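You operate a simulated robot arm through the tools that you are given. There is no shell and no other tool.

You run a simulated two-armed robot. Do the job below in one go: nothing can be reset, and whatever is moved stays where it is left.

Task
Let the pressure off, put both couplings on their posts and switch off.
Fine: red on red, blue on blue; shut the yellow valve after the couplings; no oil spilt. Where these are worked on the way, their far stop is far enough and under half their travel is too little: yellow valve.

It is judged by the outcome, as a careful person would: the job done as asked, and still so three seconds after it is handed in. It fails if anything else is knocked over, pushed out of place, dropped, spilled or broken.

Robot
Two 7-joint arms with fingered hands on one trunk that stands fixed in place. Base frame: the origin is at the foot of the trunk, x ahead of it, y to its left, z up; the work surface is at about z = 400. Readings come in mm, degrees, newtons and seconds.
The left shoulder is at [27, 269, 1022], the right one opposite. Each reaches about 1298 mm from its shoulder. Payload 5 kg a hand.
The tool frame of a hand sits at the grasp point between the pads (the TCP): z along the fingers, y along the line on which they close. The tips reach 42 mm beyond it. The gripper opens to 208 mm; its body begins 119 mm behind the TCP. The gripper is a hand of 4 fingers: y runs from the thumb to the fingers, the wrist lies at [0, 0, -317] in the tool frame, and closing takes about 1.5 s.
Orientation is told as [roll, pitch, yaw] about the base's x, y, z axes, in that order, counted from this pose: with the fingers straight down and closing along the base's y, the tool's x points along the base's -x, its y along +y and its z along -z.

Tools
- The arms move only by the tool apply_moves. It takes "left_motion", "right_motion" or both (then of equal length, played together; a hand with none holds still); each is a list of rows, each a list of 7 numbers: the shift along the tool's x, y, z in units of 25 mm (1.0 is 25 mm), then the turn, a rotation vector about the tool's x, y, z in units of 6 degrees (1.0 is 6 degrees), then the gripper command, from -1 (fully open) to 1 (shut), values between in proportion. In form: [[dx, dy, dz, rx, ry, rz, gripper], ...]. A call has 1 to 20 rows; each row shifts and turns the commanded pose from where the row before left it, along the tool's axes as they then stand. A call with a number of a shift or a turn outside -1 to 1 is refused whole. A row lasts 0.2 s, in which the tool goes at most 50 mm and 8.6 degrees; a call with a longer step from one row to the next is refused whole, and so is a gripper value outside its range. A pose out of reach is approached as far as the arm can. The call stops where the force on the tool passes 40 N (or 10 N more than at its start, if that is more) or the arm is blocked; 0.2 s more then pass. The fingers move at their own pace (about 153 mm/s each) and stop on an object; they squeeze with about 33 N. The grip force told is the motor's: it shows also when the fingers shut on nothing. Time passes only in rows, and 0.2 s behind the last, so rows that do not move let the fingers close. The reply holds the time, the measured pose of the TCP, the force on the tool along the base axes, the opening and the grip force, in the units named above and with some noise, with the torque about the TCP (base axes, N m) and any sound that the robot's microphone picked up, and new pictures: "show" is both (left out), scene, wrist or none (wrist: the cameras of the hands that moved).
- Cameras (640 x 400 px; columns grow to the right, rows downward): "scene" is now at [168.8, 41, 1299]; the picture's right is [0.39, -0.92, 0.00], its down [-0.45, -0.19, -0.87] and it looks along [0.81, 0.34, -0.49] (base axes); focal length 316 px, centre (320, 200). "left" rides on the left gripper at [-93, 1, -146] in its tool frame; the picture's right is [-0.01, -1.00, 0.00], its down [0.84, -0.01, -0.54] and it looks along [0.54, -0.01, 0.84] (tool axes); focal length 280 px, centre (320, 200). "right" rides on the right gripper at [93, 1, -146] in its tool frame; the picture's right is [-0.01, 1.00, 0.00], its down [-0.84, -0.01, -0.54] and it looks along [-0.54, -0.01, 0.84] (tool axes); focal length 280 px, centre (320, 200). There is no depth. A picture from a camera that has moved, and an enlarged one, comes with that camera's place and axes in the base frame and with its lens. The place of the scene camera against the robot may be out by one fixed shift of up to 12 mm in any direction.
- slide_trunk(by): moves the trunk up (or, below 0, down) by that many mm; the arms and the scene camera ride with it, the base frame stays. It gives what a move gives, with no picture.
- set_grasp(shape, hand): the hand has 4 fingers and takes this shape, open, in about a second: jaw (thumb against the fingers, like two jaws); tri (thumb and two fingers); tip (a fingertip pinch); poke (one finger out to press); point (the index stretched); flat (the hand flat); cup (the hand cupped); fist (a fist). The gripper value then closes the fingers along that shape, each until it touches; the sizes above hold for jaw. It gives what a move gives, with no picture.
- aim_head(pan, tilt): turns the head with the scene camera to pan (to the left, within 80 degrees either way) and tilt (down, from -29 to 69), counted from straight ahead of the robot (the tilt from the chest, where the trunk bows). It gives what a move gives, and a new picture of the scene camera.
- zoom(camera, box): a new picture of the part [left, top, right, bottom] of that camera's present view, enlarged. The clock stands still meanwhile.
- hand_in(): hands the job in; it is judged then, once.

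Places have to be worked out from the pictures, the camera data and where the tool is seen. Open the grippers and draw the arms clear of the work before you hand the job in, unless the task says otherwise.

The tools are called after ">>>" as name(argument=value, ...) on one line, values as JSON. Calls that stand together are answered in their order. apply_moves: Moves the arms, as the interface text tells. Its arguments: {"type":"object","properties":{"left_motion":{"type":"array"},"right_motion":{"type":"array"},"show":{"type":"string","enum":["both","scene","wrist","none"]}},"required":[]} The other tools are called the same way: slide_trunk (by) moves the trunk up or down; set_grasp (shape, hand) gives the hand a shape; aim_head (pan, tilt) turns the head that bears the scene camera; zoom (camera, box) takes an enlarged picture of a part of a camera's view; hand_in () hands the job in.

At the start:

```text
t: 0.0
left_tool_pos: [634.6, 686.0, 1046.7]
left_ee_rot: [0.1, 0.0, 26.4]
left_wrist_force: [-0.2, 0.4, 0.0]
left_wrist_torque: [0.0, -0.04, 0.01]
left_finger_gap: 207.9
left_grip_force: 0.1
left_shape: jaw
right_tool_pos: [675.4, 0.3, 1162.7]
right_ee_rot: [-0.1, 0.0, 26.4]
right_wrist_force: [0.1, 0.2, -0.6]
right_wrist_torque: [0.01, 0.01, -0.04]
right_finger_gap: 207.8
right_grip_force: 0.1
right_shape: jaw
trunk travel left (down, up): [-400.0, 221.0]
head pan, tilt (commanded): [22.7, 29.1]
```

scene: 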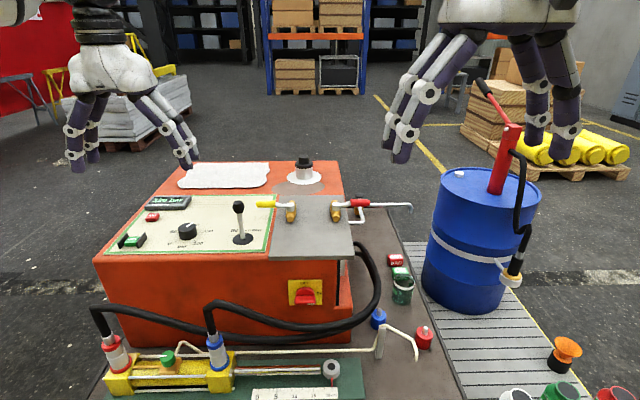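
right: 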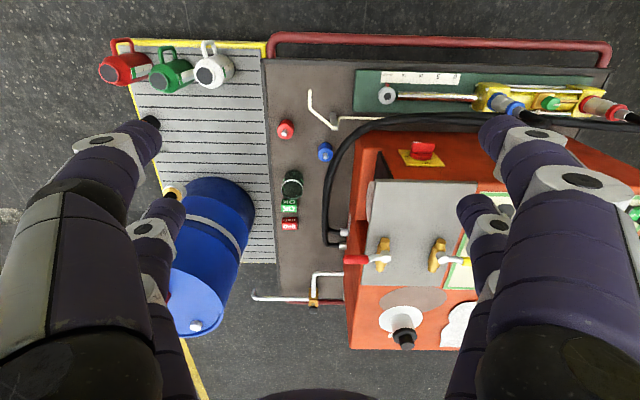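
left: 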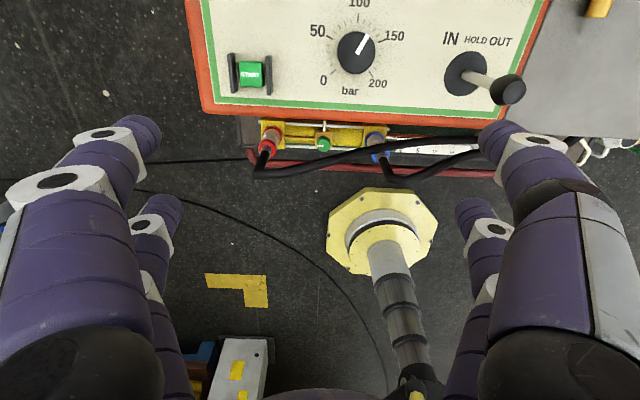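

I'll first look at the work area in detail before moving anything.

>>> zoom(camera="scene", box=[90, 150, 290, 275])

>>> zoom(camera="scene", box=[240, 150, 440, 275])

>>> zoom(camera="scene", box=[80, 275, 280, 400])

>>> zoom(camera="scene", box=[260, 275, 460, 400])

>>> zoom(camera="left", box=[190, 0, 640, 200])

>>> zoom(camera="right", box=[240, 30, 640, 280])

```text
3.20 times, centred on (190, 212) of scene
camera zoom: at [168.8, 41.0, 1299.0], right [0.39, -0.92, 0.0], down [-0.45, -0.19, -0.87], along [0.81, 0.34, -0.49], focal length 1010 px, centre (736, 160)
```

zoom: 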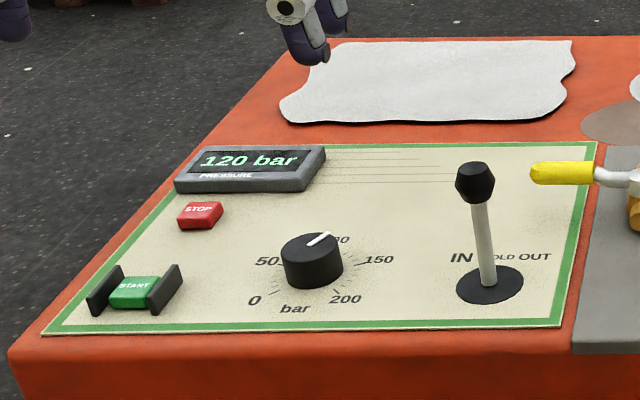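

```text
3.20 times, centred on (340, 212) of scene
camera zoom: at [168.8, 41.0, 1299.0], right [0.39, -0.92, 0.0], down [-0.45, -0.19, -0.87], along [0.81, 0.34, -0.49], focal length 1010 px, centre (256, 160)
```

zoom: 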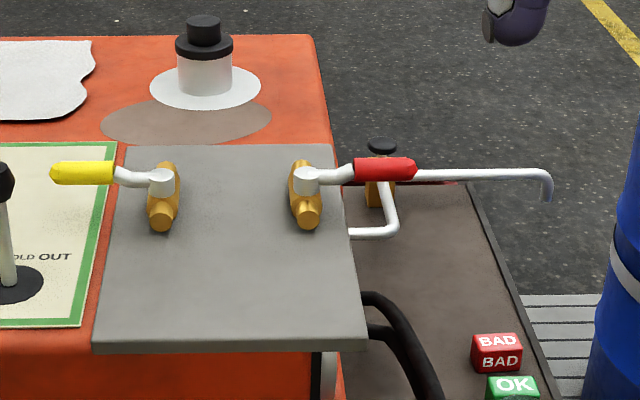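

```text
3.20 times, centred on (180, 338) of scene
camera zoom: at [168.8, 41.0, 1299.0], right [0.39, -0.92, 0.0], down [-0.45, -0.19, -0.87], along [0.81, 0.34, -0.49], focal length 1010 px, centre (768, -240)
```

zoom: 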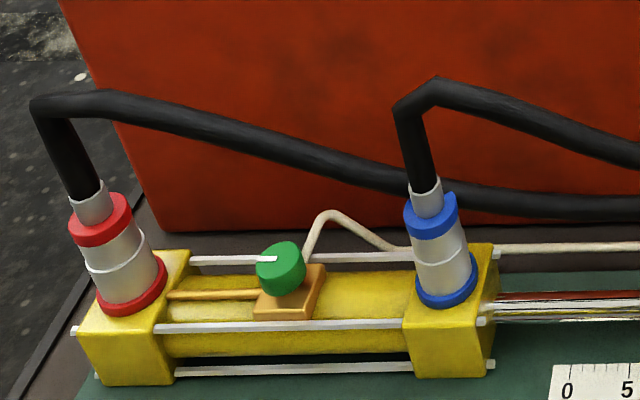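

```text
3.20 times, centred on (360, 338) of scene
camera zoom: at [168.8, 41.0, 1299.0], right [0.39, -0.92, 0.0], down [-0.45, -0.19, -0.87], along [0.81, 0.34, -0.49], focal length 1010 px, centre (192, -240)
```

zoom: 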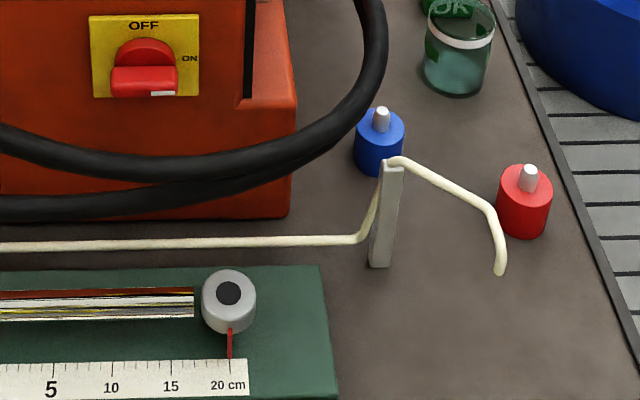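

```text
1.42 times, centred on (415, 100) of left
camera zoom: at [716.6, 728.3, 1193.3], right [0.46, -0.89, 0.0], down [-0.75, -0.39, 0.54], along [-0.48, -0.25, -0.84], focal length 399 px, centre (185, 342)
```

zoom: 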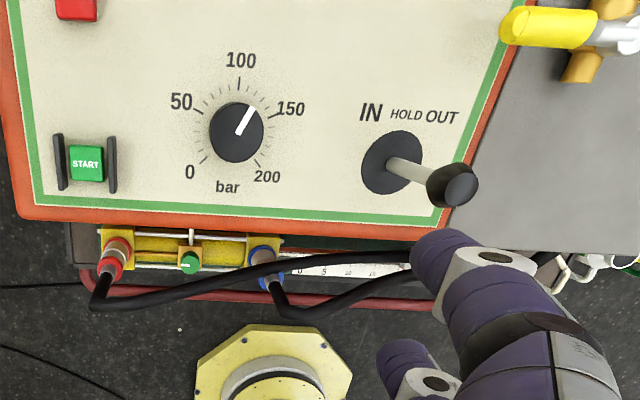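

```text
1.60 times, centred on (440, 155) of right
camera zoom: at [589.7, -41.2, 1308.8], right [-0.43, 0.9, 0.0], down [0.76, 0.36, 0.54], along [0.49, 0.23, -0.84], focal length 449 px, centre (128, 272)
```

zoom: 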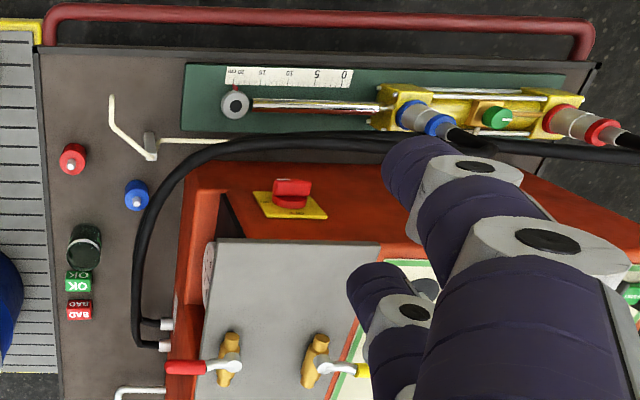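

The panel shows 120 bar, so the lines are live, and there are several possible bleed points with open spouts that could spill. I'll zoom further to work out which pipe goes where and to measure positions.

>>> zoom(camera="left", box=[230, 100, 430, 200])

>>> zoom(camera="right", box=[240, 60, 400, 160])

>>> zoom(camera="right", box=[460, 70, 640, 140])

>>> zoom(camera="right", box=[240, 220, 480, 360])

>>> zoom(camera="left", box=[500, 0, 640, 160])

>>> zoom(camera="scene", box=[270, 220, 400, 310])

```text
3.20 times, centred on (330, 150) of left
camera zoom: at [716.6, 728.3, 1193.3], right [0.46, -0.89, 0.0], down [-0.75, -0.39, 0.54], along [-0.48, -0.25, -0.84], focal length 897 px, centre (288, 360)
```

zoom: 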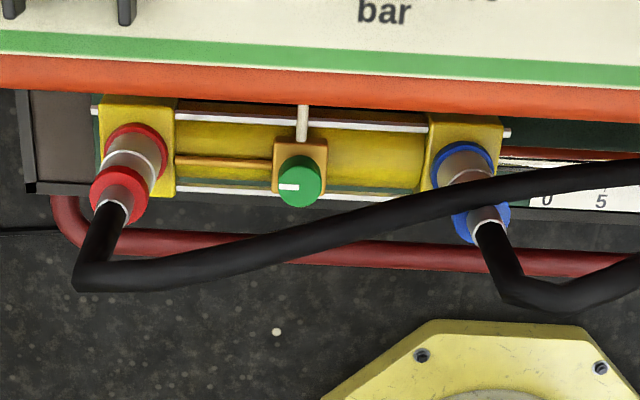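

```text
4.00 times, centred on (320, 110) of right
camera zoom: at [589.7, -41.2, 1308.8], right [-0.43, 0.9, 0.0], down [0.76, 0.36, 0.54], along [0.49, 0.23, -0.84], focal length 1122 px, centre (320, 560)
```

zoom: 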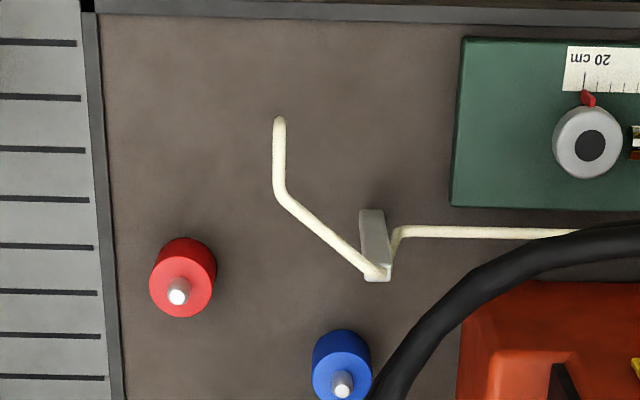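

```text
3.56 times, centred on (550, 105) of right
camera zoom: at [589.7, -41.2, 1308.8], right [-0.43, 0.9, 0.0], down [0.76, 0.36, 0.54], along [0.49, 0.23, -0.84], focal length 997 px, centre (-498, 538)
```

zoom: 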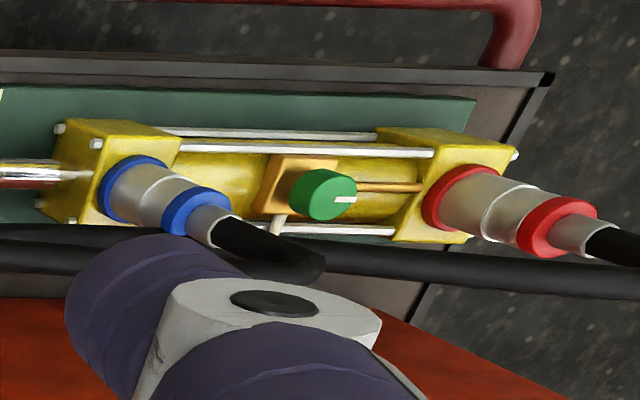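

```text
2.67 times, centred on (360, 290) of right
camera zoom: at [589.7, -41.2, 1308.8], right [-0.43, 0.9, 0.0], down [0.76, 0.36, 0.54], along [0.49, 0.23, -0.84], focal length 748 px, centre (213, -40)
```

zoom: 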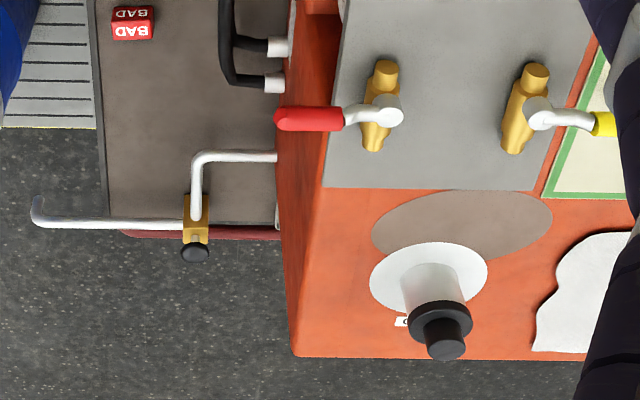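

```text
2.50 times, centred on (570, 80) of left
camera zoom: at [716.6, 728.3, 1193.3], right [0.46, -0.89, 0.0], down [-0.75, -0.39, 0.54], along [-0.48, -0.25, -0.84], focal length 701 px, centre (-305, 500)
```

zoom: 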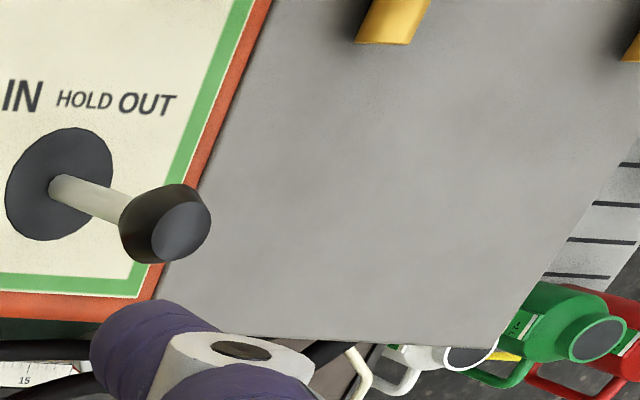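

```text
4.44 times, centred on (335, 265) of scene
camera zoom: at [168.8, 41.0, 1299.0], right [0.39, -0.92, 0.0], down [-0.45, -0.19, -0.87], along [0.81, 0.34, -0.49], focal length 1402 px, centre (253, -89)
```

zoom: 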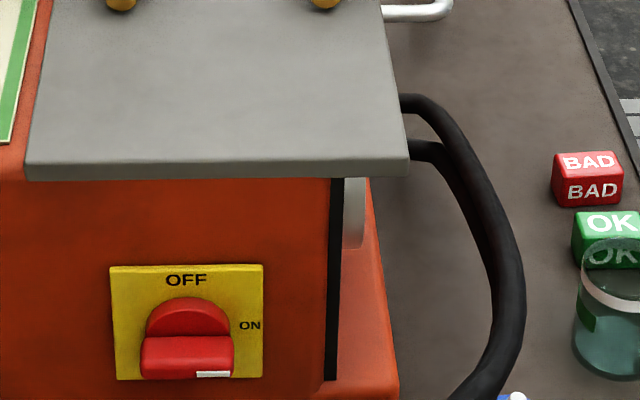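

Red coupling ring is near base-yaw-frame (720, 451, 502), with the posts on the deck to the right and the yellow valve on the grey plate. I'll hold still for one row to listen for the pump and get a baseline reading.

>>> apply_moves(left_motion=[[0, 0, 0, 0, 0, 0, -1]], right_motion=[[0, 0, 0, 0, 0, 0, -1]], show="none")

>>> aim_head(pan=30, tilt=40)

```text
t: 0.4
left_tool_pos: [635.5, 686.8, 1046.3]
left_ee_rot: [0.0, -0.1, 26.3]
left_wrist_force: [1.1, -0.3, 1.0]
left_wrist_torque: [0.01, 0.02, -0.01]
left_finger_gap: 208.1
left_grip_force: 0.0
left_shape: jaw
right_tool_pos: [675.2, 0.3, 1162.1]
right_ee_rot: [0.0, 0.0, 26.3]
right_wrist_force: [0.1, 0.4, 0.4]
right_wrist_torque: [0.0, 0.01, -0.01]
right_finger_gap: 207.8
right_grip_force: 0.0
right_shape: jaw
trunk travel left (down, up): [-400.0, 221.0]
head pan, tilt (commanded): [22.7, 29.1]
```

```text
t: 1.1
left_tool_pos: [634.0, 686.3, 1045.3]
left_ee_rot: [0.1, 0.0, 26.3]
left_wrist_force: [0.1, 0.1, -0.2]
left_wrist_torque: [-0.01, -0.02, -0.01]
left_finger_gap: 207.7
left_grip_force: 0.0
left_shape: jaw
right_tool_pos: [675.0, -0.2, 1161.9]
right_ee_rot: [0.0, -0.1, 26.3]
right_wrist_force: [0.4, -0.6, 0.7]
right_wrist_torque: [0.01, 0.01, -0.01]
right_finger_gap: 208.0
right_grip_force: 0.1
right_shape: jaw
trunk travel left (down, up): [-400.0, 221.0]
head pan, tilt (commanded): [30.0, 40.0]
camera scene: at [158.7, 48.5, 1282.2], right [0.5, -0.87, 0.0], down [-0.56, -0.32, -0.77], along [0.66, 0.38, -0.64], focal length 316 px, centre (320, 200)
```

scene: 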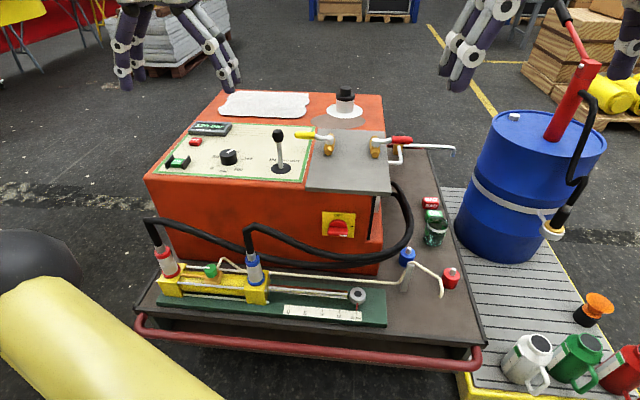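

No pump sound. I'll zoom on the panel, valves, couplings and posts from this new view for accurate measurement.

>>> zoom(camera="scene", box=[140, 110, 300, 210])

>>> zoom(camera="scene", box=[290, 110, 450, 210])

>>> zoom(camera="scene", box=[140, 210, 300, 310])

>>> zoom(camera="scene", box=[310, 200, 470, 300])

```text
4.00 times, centred on (220, 160) of scene
camera zoom: at [158.7, 48.5, 1282.2], right [0.5, -0.87, 0.0], down [-0.56, -0.32, -0.77], along [0.66, 0.38, -0.64], focal length 1262 px, centre (720, 360)
```

zoom: 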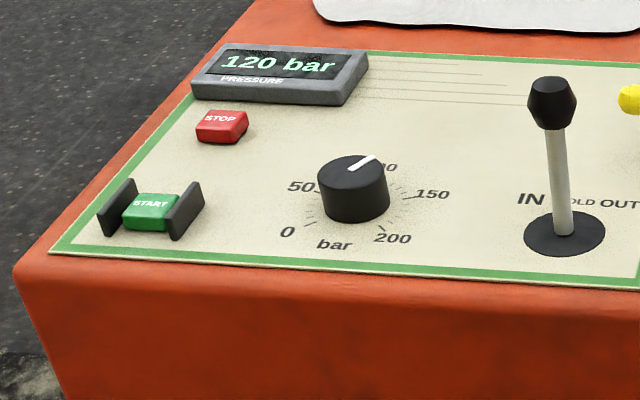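

```text
4.00 times, centred on (370, 160) of scene
camera zoom: at [158.7, 48.5, 1282.2], right [0.5, -0.87, 0.0], down [-0.56, -0.32, -0.77], along [0.66, 0.38, -0.64], focal length 1262 px, centre (120, 360)
```

zoom: 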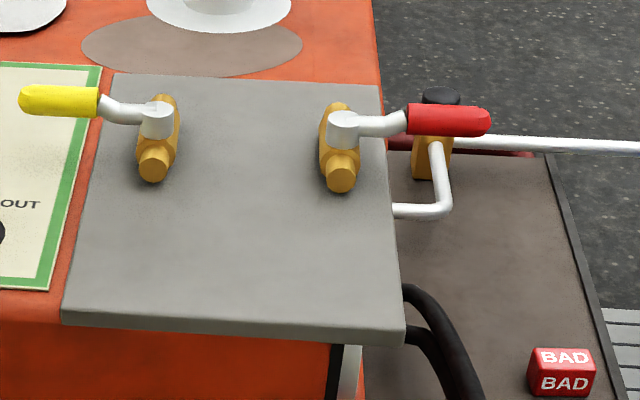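

```text
4.00 times, centred on (220, 260) of scene
camera zoom: at [158.7, 48.5, 1282.2], right [0.5, -0.87, 0.0], down [-0.56, -0.32, -0.77], along [0.66, 0.38, -0.64], focal length 1262 px, centre (720, -40)
```

zoom: 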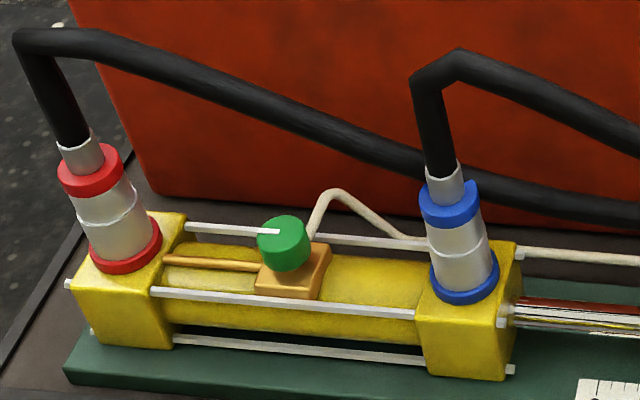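

```text
4.00 times, centred on (390, 250) of scene
camera zoom: at [158.7, 48.5, 1282.2], right [0.5, -0.87, 0.0], down [-0.56, -0.32, -0.77], along [0.66, 0.38, -0.64], focal length 1262 px, centre (40, 0)
```

zoom: 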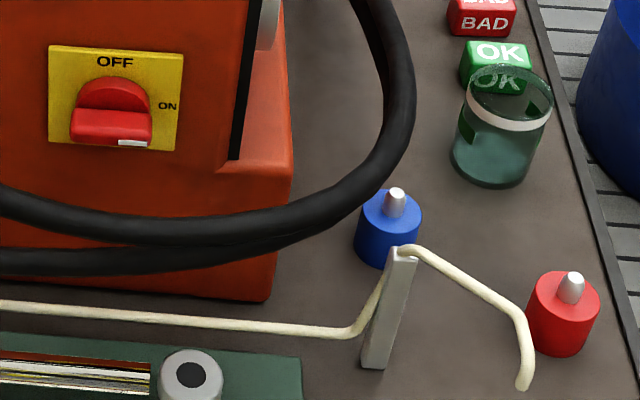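

The blue ring seems to have a notch; I'll look closer at both couplings since it may be a locking collar.

>>> zoom(camera="scene", box=[240, 245, 280, 290])

>>> zoom(camera="scene", box=[150, 240, 190, 285])

>>> zoom(camera="scene", box=[395, 235, 465, 295])

>>> zoom(camera="right", box=[480, 80, 560, 130])

>>> zoom(camera="left", box=[355, 115, 415, 165])

```text
8.89 times, centred on (260, 268) of scene
camera zoom: at [158.7, 48.5, 1282.2], right [0.5, -0.87, 0.0], down [-0.56, -0.32, -0.77], along [0.66, 0.38, -0.64], focal length 2804 px, centre (853, -400)
```

zoom: 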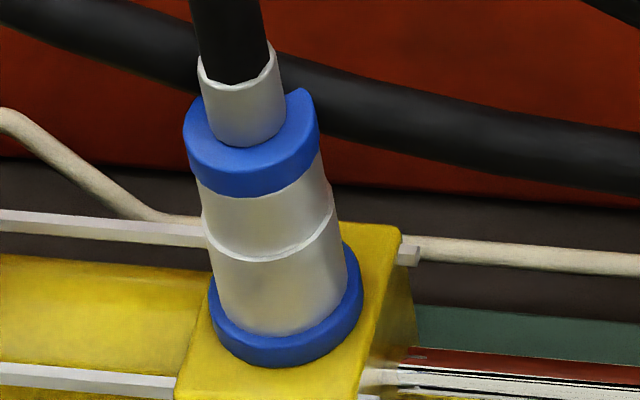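

```text
8.89 times, centred on (170, 262) of scene
camera zoom: at [158.7, 48.5, 1282.2], right [0.5, -0.87, 0.0], down [-0.56, -0.32, -0.77], along [0.66, 0.38, -0.64], focal length 2804 px, centre (1653, -356)
```

zoom: 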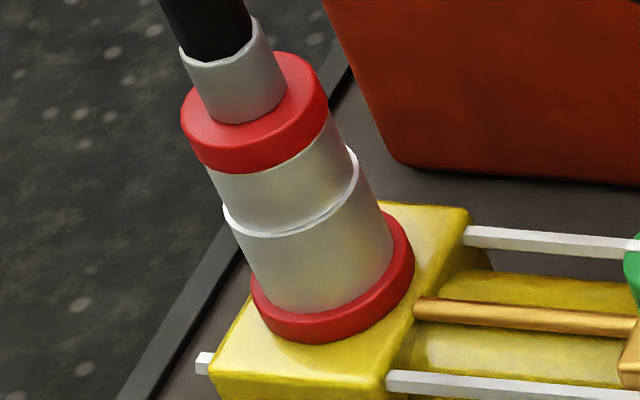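

```text
6.67 times, centred on (430, 265) of scene
camera zoom: at [158.7, 48.5, 1282.2], right [0.5, -0.87, 0.0], down [-0.56, -0.32, -0.77], along [0.66, 0.38, -0.64], focal length 2103 px, centre (-413, -233)
```

zoom: 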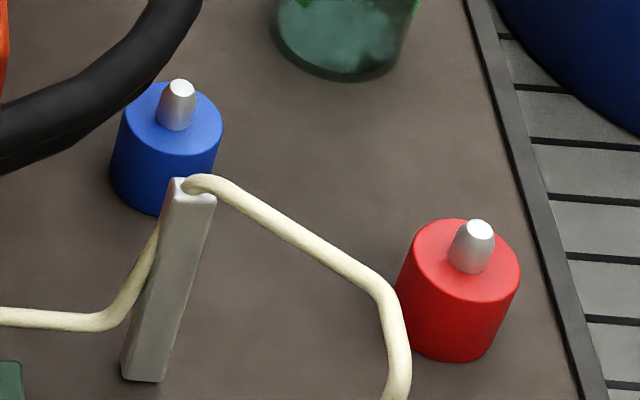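

```text
8.00 times, centred on (520, 105) of right
camera zoom: at [589.7, -41.1, 1308.8], right [-0.43, 0.9, 0.0], down [0.76, 0.36, 0.54], along [0.49, 0.23, -0.84], focal length 2243 px, centre (-1280, 960)
```

zoom: 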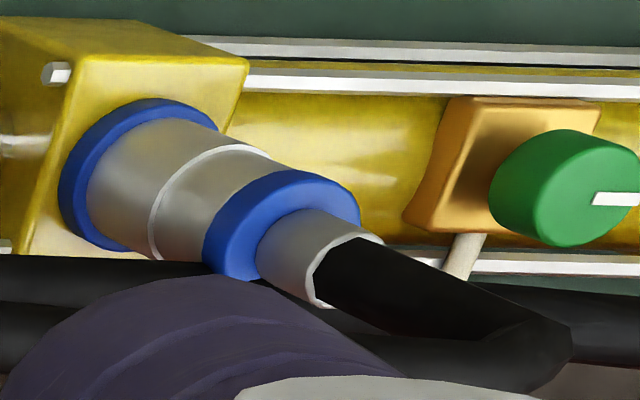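

```text
8.00 times, centred on (385, 140) of left
camera zoom: at [716.6, 728.3, 1193.3], right [0.46, -0.89, 0.0], down [-0.75, -0.39, 0.54], along [-0.48, -0.25, -0.84], focal length 2243 px, centre (-200, 680)
```

zoom: 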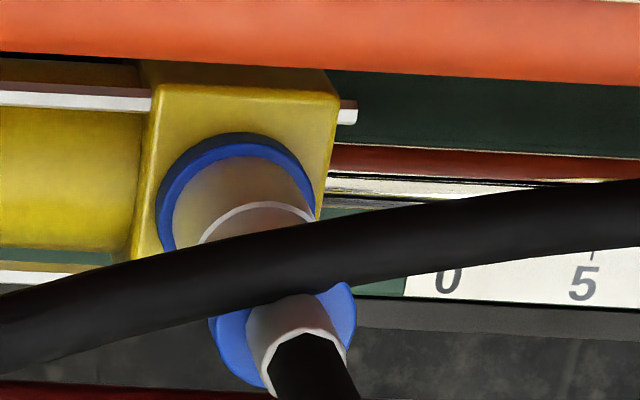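

No notch – just the other hose behind it. I'll zoom tightly on the yellow and red valves to judge their travel direction.

>>> zoom(camera="scene", box=[290, 120, 346, 164])

>>> zoom(camera="scene", box=[360, 120, 420, 167])

>>> zoom(camera="right", box=[410, 210, 490, 290])

```text
9.09 times, centred on (318, 142) of scene
camera zoom: at [158.7, 48.5, 1282.2], right [0.5, -0.87, 0.0], down [-0.56, -0.32, -0.77], along [0.66, 0.38, -0.64], focal length 2868 px, centre (338, 727)
```

zoom: 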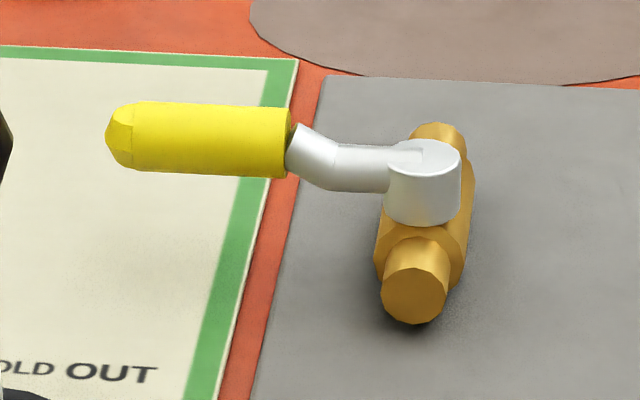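

```text
8.51 times, centred on (390, 144) of scene
camera zoom: at [158.7, 48.5, 1282.2], right [0.5, -0.87, 0.0], down [-0.56, -0.32, -0.77], along [0.66, 0.38, -0.64], focal length 2685 px, centre (-276, 681)
```

zoom: 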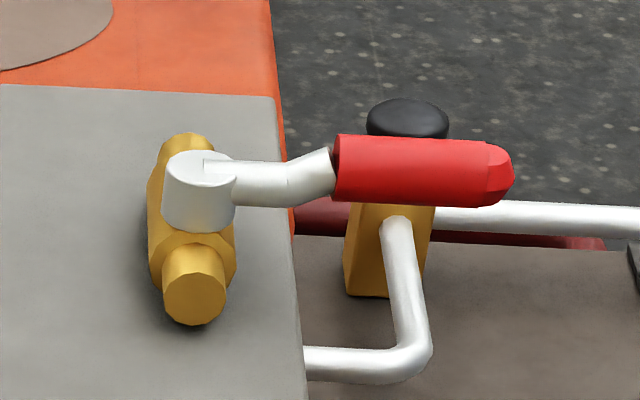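

```text
5.00 times, centred on (450, 250) of right
camera zoom: at [589.7, -41.1, 1308.8], right [-0.43, 0.9, 0.0], down [0.76, 0.36, 0.54], along [0.49, 0.23, -0.84], focal length 1402 px, centre (-330, -50)
```

zoom: 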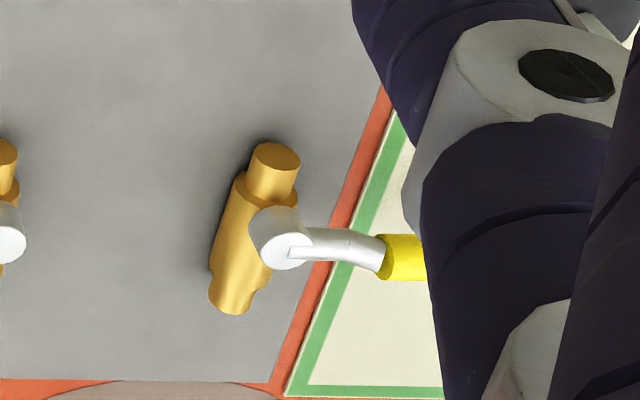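

The jaw appears to have two finger pairs about 60 mm apart, which matters for gripping the round couplings. I'll try the other shapes in free air with the left hand and look at them.

>>> set_grasp(shape="tri", hand="left")

>>> zoom(camera="left", box=[0, 0, 640, 400])

>>> zoom(camera="scene", box=[90, 0, 270, 112])

>>> set_grasp(shape="tip", hand="left")

>>> zoom(camera="left", box=[0, 0, 640, 400])

>>> set_grasp(shape="poke", hand="left")

>>> zoom(camera="left", box=[0, 0, 640, 400])

>>> zoom(camera="scene", box=[90, 0, 270, 112])

```text
t: 2.0
left_tool_pos: [633.8, 686.3, 1044.8]
left_ee_rot: [0.0, 0.0, 26.5]
left_wrist_force: [0.7, 0.3, -0.6]
left_wrist_torque: [0.0, -0.01, 0.03]
left_finger_gap: 207.9
left_grip_force: 0.0
left_shape: tri
right_tool_pos: [674.1, -0.7, 1162.8]
right_ee_rot: [0.1, 0.1, 26.3]
right_wrist_force: [-0.1, 0.1, 0.0]
right_wrist_torque: [-0.01, 0.0, 0.01]
right_finger_gap: 207.7
right_grip_force: 0.1
right_shape: jaw
trunk travel left (down, up): [-400.0, 221.0]
head pan, tilt (commanded): [30.0, 40.0]
```

```text
1.00 times, centred on (320, 200) of left (not enlarged: the box is as wide or as high as the picture)
camera zoom: at [716.6, 728.3, 1193.3], right [0.46, -0.89, 0.0], down [-0.75, -0.39, 0.54], along [-0.48, -0.25, -0.84], focal length 280 px, centre (320, 200)
```

zoom: 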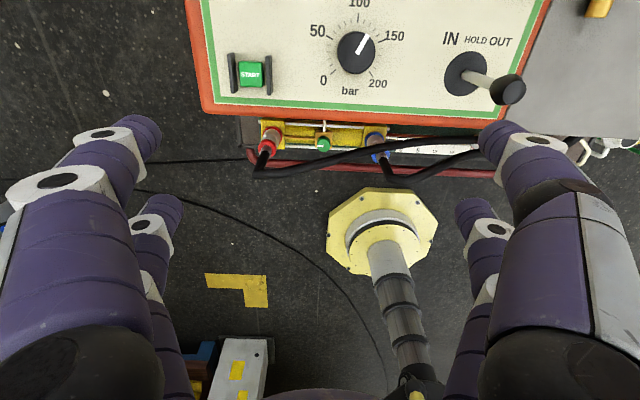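

```text
3.56 times, centred on (180, 56) of scene
camera zoom: at [158.7, 48.5, 1282.1], right [0.5, -0.87, 0.0], down [-0.56, -0.32, -0.77], along [0.66, 0.38, -0.64], focal length 1122 px, centre (818, 712)
```

zoom: 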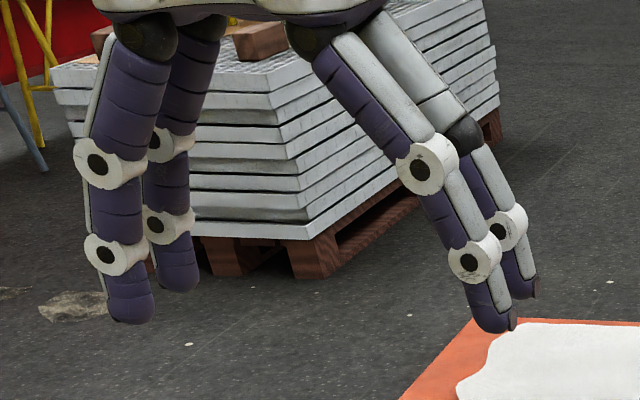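

```text
t: 2.9
left_tool_pos: [635.1, 686.8, 1046.2]
left_ee_rot: [0.0, 0.0, 26.4]
left_wrist_force: [-0.4, -0.1, 0.2]
left_wrist_torque: [-0.01, 0.02, -0.02]
left_finger_gap: 207.8
left_grip_force: 0.0
left_shape: tip
right_tool_pos: [675.0, -0.1, 1160.5]
right_ee_rot: [0.0, 0.0, 26.3]
right_wrist_force: [-0.2, 0.4, -0.4]
right_wrist_torque: [0.02, 0.0, 0.05]
right_finger_gap: 207.9
right_grip_force: 0.1
right_shape: jaw
trunk travel left (down, up): [-400.0, 221.0]
head pan, tilt (commanded): [30.0, 40.0]
```

```text
1.00 times, centred on (320, 200) of left (not enlarged: the box is as wide or as high as the picture)
camera zoom: at [716.6, 728.3, 1193.3], right [0.46, -0.89, 0.0], down [-0.75, -0.39, 0.54], along [-0.48, -0.25, -0.84], focal length 280 px, centre (320, 200)
```

zoom: 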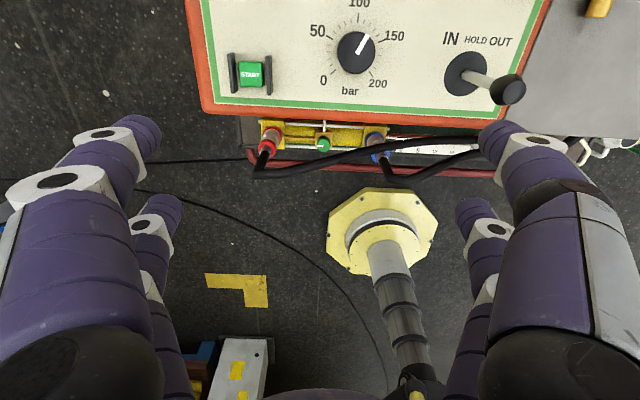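

```text
t: 3.8
left_tool_pos: [633.6, 687.1, 1046.0]
left_ee_rot: [0.1, 0.0, 26.4]
left_wrist_force: [-0.7, -0.7, 0.4]
left_wrist_torque: [0.0, -0.01, 0.02]
left_finger_gap: 0.1
left_grip_force: 0.1
left_shape: poke
right_tool_pos: [675.2, -1.1, 1161.8]
right_ee_rot: [0.0, 0.0, 26.5]
right_wrist_force: [-0.2, -0.6, 0.8]
right_wrist_torque: [0.03, -0.01, 0.01]
right_finger_gap: 207.4
right_grip_force: 0.0
right_shape: jaw
trunk travel left (down, up): [-400.0, 221.0]
head pan, tilt (commanded): [30.0, 40.0]
```

```text
1.00 times, centred on (320, 200) of left (not enlarged: the box is as wide or as high as the picture)
camera zoom: at [716.6, 728.3, 1193.3], right [0.46, -0.89, 0.0], down [-0.75, -0.39, 0.54], along [-0.48, -0.25, -0.84], focal length 280 px, centre (320, 200)
```

zoom: 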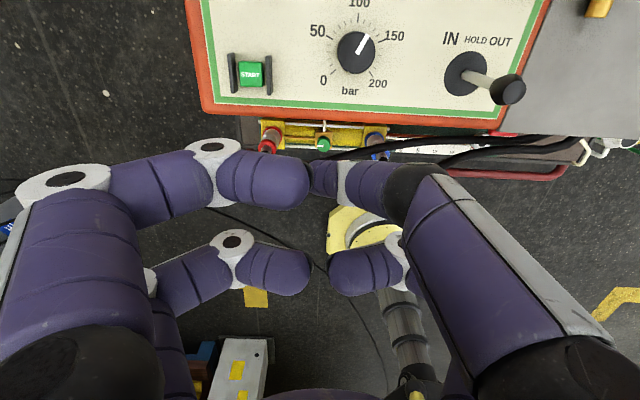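

```text
3.56 times, centred on (180, 56) of scene
camera zoom: at [158.6, 48.5, 1282.1], right [0.5, -0.87, 0.0], down [-0.56, -0.32, -0.77], along [0.66, 0.38, -0.64], focal length 1122 px, centre (818, 712)
```

zoom: 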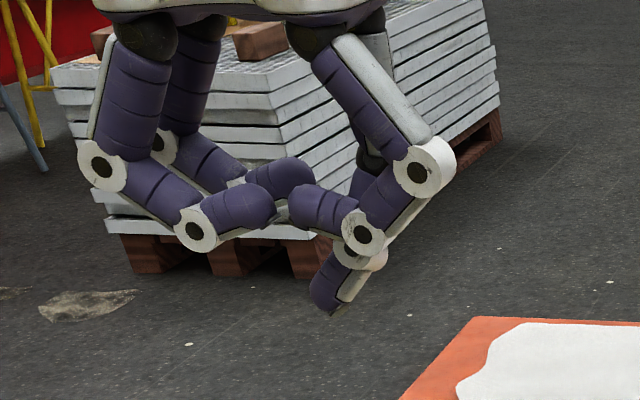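

Poke curls three digits with one pointing down. I'll now view tri and tip partly closed (to about the coupling's 40 mm width) to see how the pads meet.

>>> set_grasp(shape="tri", hand="left")

>>> apply_moves(left_motion=[[0, 0, 0, 0, 0, 0, 0.6], [0, 0, 0, 0, 0, 0, 0.6], [0, 0, 0, 0, 0, 0, 0.6], [0, 0, 0, 0, 0, 0, 0.6]], show="both")

>>> zoom(camera="scene", box=[90, 0, 270, 112])

>>> set_grasp(shape="tip", hand="left")

>>> apply_moves(left_motion=[[0, 0, 0, 0, 0, 0, 0.6], [0, 0, 0, 0, 0, 0, 0.6], [0, 0, 0, 0, 0, 0, 0.6], [0, 0, 0, 0, 0, 0, 0.6]], show="wrist")

>>> zoom(camera="scene", box=[90, 0, 270, 112])

>>> set_grasp(shape="jaw", hand="left")

>>> apply_moves(left_motion=[[0, 0, 0, 0, 0, 0, 0.6], [0, 0, 0, 0, 0, 0, 0.6], [0, 0, 0, 0, 0, 0, 0.6], [0, 0, 0, 0, 0, 0, 0.6]], show="wrist")

>>> zoom(camera="scene", box=[90, 0, 270, 112])

```text
t: 4.7
left_tool_pos: [635.4, 687.1, 1045.6]
left_ee_rot: [0.0, 0.0, 26.5]
left_wrist_force: [-0.4, -0.3, 0.8]
left_wrist_torque: [0.0, 0.01, 0.0]
left_finger_gap: 207.9
left_grip_force: 0.1
left_shape: tri
right_tool_pos: [674.8, -0.3, 1163.1]
right_ee_rot: [0.0, 0.0, 26.4]
right_wrist_force: [-0.5, -0.2, 0.3]
right_wrist_torque: [0.05, -0.01, -0.03]
right_finger_gap: 207.8
right_grip_force: 0.1
right_shape: jaw
trunk travel left (down, up): [-400.0, 221.0]
head pan, tilt (commanded): [30.0, 40.0]
```

```text
t: 5.7
left_tool_pos: [633.9, 685.6, 1046.6]
left_ee_rot: [0.0, 0.0, 26.4]
left_wrist_force: [0.8, -0.8, 0.5]
left_wrist_torque: [0.0, -0.02, 0.0]
left_finger_gap: 42.2
left_grip_force: 0.0
left_shape: tri
right_tool_pos: [675.8, -0.1, 1161.9]
right_ee_rot: [0.0, 0.0, 26.5]
right_wrist_force: [0.4, -0.6, 0.3]
right_wrist_torque: [0.01, -0.01, 0.0]
right_finger_gap: 207.8
right_grip_force: 0.0
right_shape: jaw
trunk travel left (down, up): [-400.0, 221.0]
head pan, tilt (commanded): [30.0, 40.0]
camera scene: at [158.7, 48.5, 1282.1], right [0.5, -0.87, 0.0], down [-0.56, -0.32, -0.77], along [0.66, 0.38, -0.64], focal length 316 px, centre (320, 200)
camera left: at [716.6, 728.3, 1193.3], right [0.46, -0.89, 0.0], down [-0.75, -0.39, 0.54], along [-0.48, -0.25, -0.84], focal length 280 px, centre (320, 200)
```

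scene: 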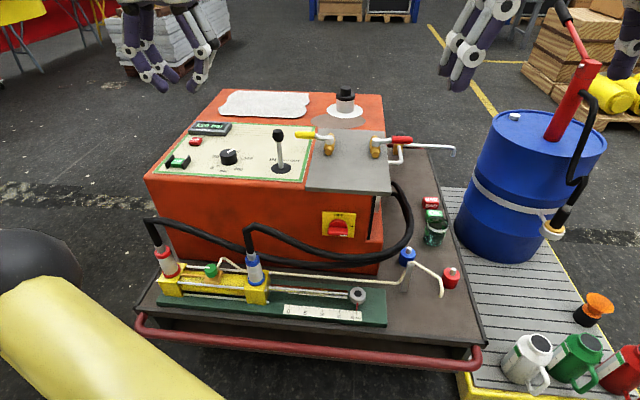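
left: 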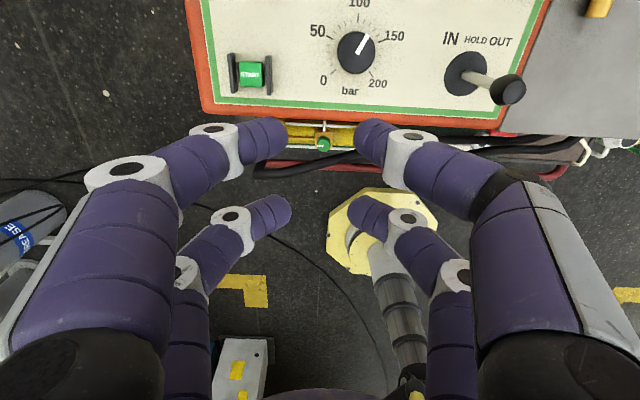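

```text
3.56 times, centred on (180, 56) of scene
camera zoom: at [158.7, 48.5, 1282.1], right [0.5, -0.87, 0.0], down [-0.56, -0.32, -0.77], along [0.66, 0.38, -0.64], focal length 1122 px, centre (818, 712)
```

zoom: 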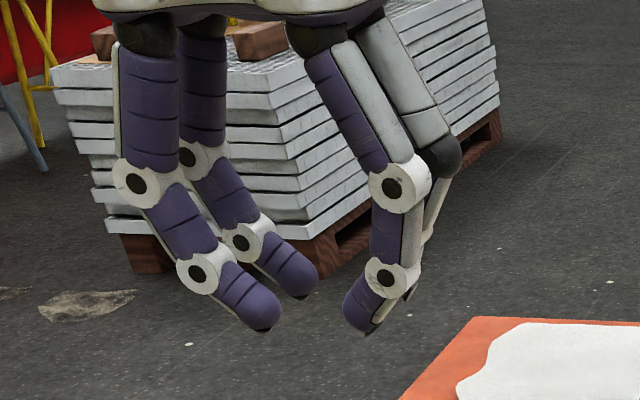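

```text
t: 6.6
left_tool_pos: [635.0, 686.0, 1045.6]
left_ee_rot: [0.0, -0.1, 26.4]
left_wrist_force: [0.1, -0.3, -0.4]
left_wrist_torque: [-0.03, -0.03, 0.01]
left_finger_gap: 207.8
left_grip_force: 0.1
left_shape: tip
right_tool_pos: [674.3, -0.3, 1162.5]
right_ee_rot: [0.1, 0.0, 26.4]
right_wrist_force: [-0.8, 0.6, 0.5]
right_wrist_torque: [-0.01, -0.01, 0.0]
right_finger_gap: 207.9
right_grip_force: 0.0
right_shape: jaw
trunk travel left (down, up): [-400.0, 221.0]
head pan, tilt (commanded): [30.0, 40.0]
```

```text
t: 7.6
left_tool_pos: [634.0, 686.3, 1045.7]
left_ee_rot: [-0.1, 0.0, 26.3]
left_wrist_force: [0.8, -0.7, 0.2]
left_wrist_torque: [0.02, -0.01, 0.02]
left_finger_gap: 42.2
left_grip_force: 0.1
left_shape: tip
right_tool_pos: [673.8, -0.8, 1161.4]
right_ee_rot: [0.1, 0.1, 26.4]
right_wrist_force: [-0.3, 0.1, -0.2]
right_wrist_torque: [0.03, 0.01, -0.04]
right_finger_gap: 207.6
right_grip_force: 0.1
right_shape: jaw
trunk travel left (down, up): [-400.0, 221.0]
head pan, tilt (commanded): [30.0, 40.0]
camera left: at [716.6, 728.3, 1193.3], right [0.46, -0.89, 0.0], down [-0.75, -0.39, 0.54], along [-0.48, -0.25, -0.84], focal length 280 px, centre (320, 200)
```

left: 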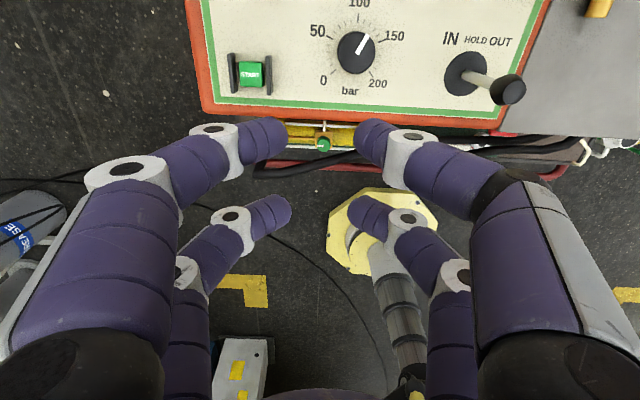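

```text
3.56 times, centred on (180, 56) of scene
camera zoom: at [158.7, 48.5, 1282.1], right [0.5, -0.87, 0.0], down [-0.56, -0.32, -0.77], along [0.66, 0.38, -0.64], focal length 1122 px, centre (818, 712)
```

zoom: 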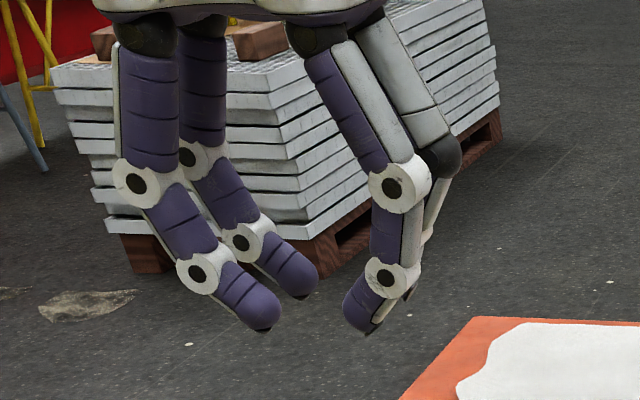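

```text
t: 8.5
left_tool_pos: [634.6, 686.4, 1046.6]
left_ee_rot: [0.0, 0.0, 26.4]
left_wrist_force: [-0.1, 0.1, -0.7]
left_wrist_torque: [-0.02, -0.01, 0.01]
left_finger_gap: 208.1
left_grip_force: 0.1
left_shape: jaw
right_tool_pos: [674.7, -0.4, 1162.6]
right_ee_rot: [0.0, 0.0, 26.5]
right_wrist_force: [-0.2, 0.7, 0.5]
right_wrist_torque: [0.0, 0.03, 0.0]
right_finger_gap: 207.6
right_grip_force: 0.1
right_shape: jaw
trunk travel left (down, up): [-400.0, 221.0]
head pan, tilt (commanded): [30.0, 40.0]
```

```text
t: 9.5
left_tool_pos: [634.2, 686.5, 1045.9]
left_ee_rot: [0.1, 0.0, 26.4]
left_wrist_force: [0.3, 1.2, 0.4]
left_wrist_torque: [0.0, -0.03, -0.01]
left_finger_gap: 42.1
left_grip_force: 0.2
left_shape: jaw
right_tool_pos: [675.7, -0.7, 1162.5]
right_ee_rot: [0.0, 0.0, 26.4]
right_wrist_force: [0.1, 0.2, 0.7]
right_wrist_torque: [0.03, 0.01, 0.0]
right_finger_gap: 208.0
right_grip_force: 0.0
right_shape: jaw
trunk travel left (down, up): [-400.0, 221.0]
head pan, tilt (commanded): [30.0, 40.0]
camera left: at [716.6, 728.3, 1193.3], right [0.46, -0.89, 0.0], down [-0.75, -0.39, 0.54], along [-0.48, -0.25, -0.84], focal length 280 px, centre (320, 200)
```

left: 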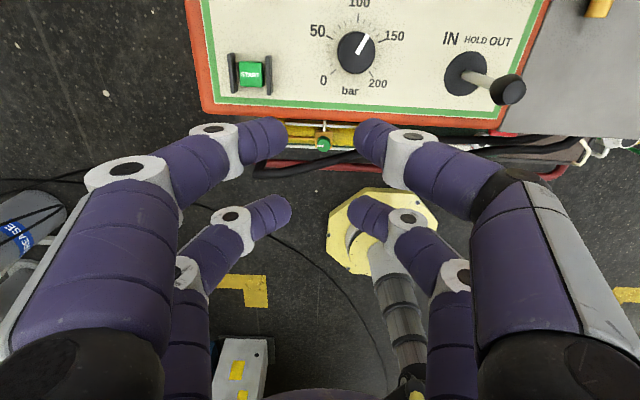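

```text
3.56 times, centred on (180, 56) of scene
camera zoom: at [158.7, 48.5, 1282.1], right [0.5, -0.87, 0.0], down [-0.56, -0.32, -0.77], along [0.66, 0.38, -0.64], focal length 1122 px, centre (818, 712)
```

zoom: 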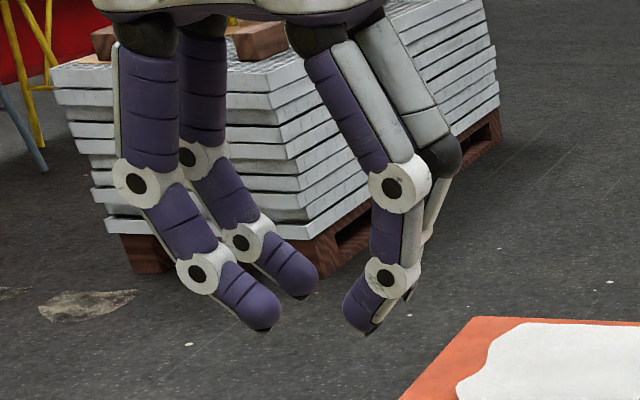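

All three shapes close as two opposed finger pairs, so I'll use jaw. The grip and camera geometry are clear now: I move the left hand at its present height to above the yellow handle (u≈985, v≈38 in the machine's frame) and start turning it so it will straddle the handle.

>>> apply_moves(left_motion=[[-0.373, -0.98, 0, 0, 0, 0, 0.28], [-0.373, -0.98, 0, 0, 0, 0, 0.28], [-0.373, -0.98, 0, 0, 0, 0, 0.28], [-0.373, -0.98, 0, 0, 0, 0, 0.28], [-0.373, -0.98, 0, 0, 0, 0, 0.28], [-0.373, -0.98, 0, 0, 0, 0, 0.28], [-0.373, -0.98, 0, 0, 0, 0, 0.28], [-0.373, -0.98, 0, 0, 0, 0, 0.28], [-0.373, -0.98, 0, 0, 0, 0, 0.28], [-0.373, -0.98, 0, 0, 0, 0, 0.28], [-0.373, -0.98, 0, 0, 0, 0, 0.28], [-0.373, -0.98, 0, 0, 0, 0, 0.28], [0, 0, 0, 0, 0, 1, 0.28], [0, 0, 0, 0, 0, 1, 0.28], [0, 0, 0, 0, 0, 1, 0.28], [0, 0, 0, 0, 0, 1, 0.28], [0, 0, 0, 0, 0, 1, 0.28]], show="both")

```text
t: 13.1
left_tool_pos: [858.4, 479.4, 1046.2]
left_ee_rot: [0.0, 0.1, -3.8]
left_wrist_force: [0.7, 0.5, -0.5]
left_wrist_torque: [0.04, 0.02, -0.01]
left_finger_gap: 74.9
left_grip_force: 0.1
left_shape: jaw
left hand out of reach, approached as far as the arm can: row 12
right_tool_pos: [674.3, -0.6, 1162.0]
right_ee_rot: [0.0, 0.1, 26.3]
right_wrist_force: [0.5, 0.3, -0.8]
right_wrist_torque: [0.01, 0.01, -0.01]
right_finger_gap: 208.0
right_grip_force: 0.0
right_shape: jaw
trunk travel left (down, up): [-400.0, 221.0]
head pan, tilt (commanded): [30.0, 40.0]
camera scene: at [158.7, 48.5, 1282.2], right [0.5, -0.87, 0.0], down [-0.56, -0.32, -0.77], along [0.66, 0.38, -0.64], focal length 316 px, centre (320, 200)
camera left: at [950.8, 473.1, 1193.1], right [-0.05, -1.0, 0.0], down [-0.84, 0.04, 0.54], along [-0.54, 0.03, -0.84], focal length 280 px, centre (320, 200)
```

scene: 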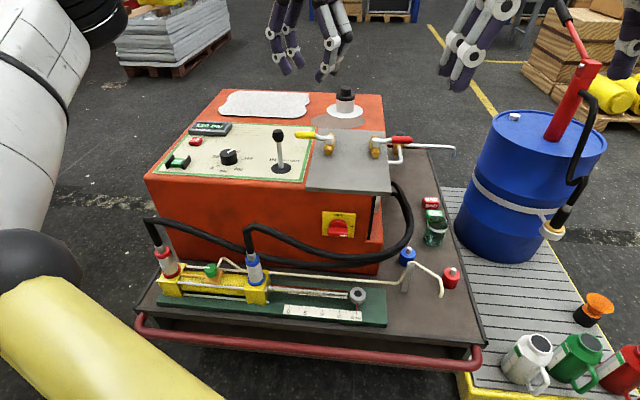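
left: 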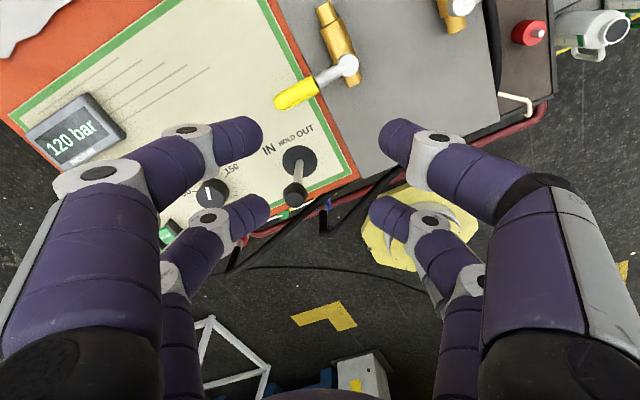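

The hub works out near (u 1004, v −8, z 815) from the two wrist cameras, with the grip reaching to v≈85. I continue turning the hand to straddle and lower it to z≈940, still above everything.

>>> apply_moves(left_motion=[[0, 0, 0.42, 0, 0, 1, 0.28], [0, 0, 0.42, 0, 0, 1, 0.28], [0, 0, 0.42, 0, 0, 1, 0.28], [0, 0, 0.42, 0, 0, 1, 0.28], [0, 0, 0.42, 0, 0, 1, 0.28], [0, 0, 0.42, 0, 0, 1, 0.28], [0, 0, 0.42, 0, 0, 1, 0.28], [0, 0, 0.42, 0, 0, 1, 0.28], [0, 0, 0.42, 0, 0, 1, 0.28], [0, 0, 0.42, 0, 0, 1, 0.28]], show="both")

```text
t: 15.3
left_tool_pos: [858.8, 478.7, 940.7]
left_ee_rot: [0.0, 0.0, -63.6]
left_wrist_force: [0.1, 0.2, 0.5]
left_wrist_torque: [-0.03, 0.07, 0.01]
left_finger_gap: 75.2
left_grip_force: 0.1
left_shape: jaw
right_tool_pos: [674.8, 0.7, 1161.6]
right_ee_rot: [0.0, 0.1, 26.4]
right_wrist_force: [-0.2, 0.3, -0.8]
right_wrist_torque: [-0.04, 0.0, -0.01]
right_finger_gap: 208.0
right_grip_force: 0.0
right_shape: jaw
trunk travel left (down, up): [-400.0, 221.0]
head pan, tilt (commanded): [30.0, 40.0]
camera scene: at [158.8, 48.6, 1282.1], right [0.5, -0.87, 0.0], down [-0.56, -0.32, -0.77], along [0.66, 0.38, -0.64], focal length 316 px, centre (320, 200)
camera left: at [900.7, 395.0, 1087.6], right [-0.89, -0.46, 0.0], down [-0.39, 0.75, 0.54], along [-0.25, 0.48, -0.84], focal length 280 px, centre (320, 200)
```

scene: 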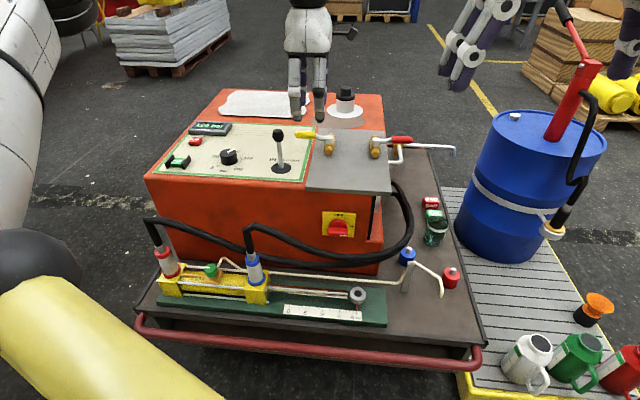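
left: 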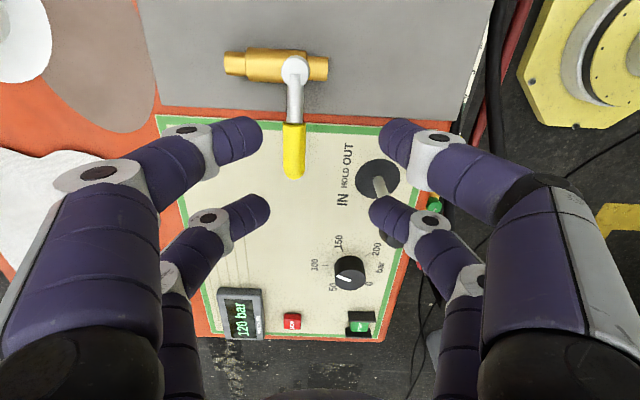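

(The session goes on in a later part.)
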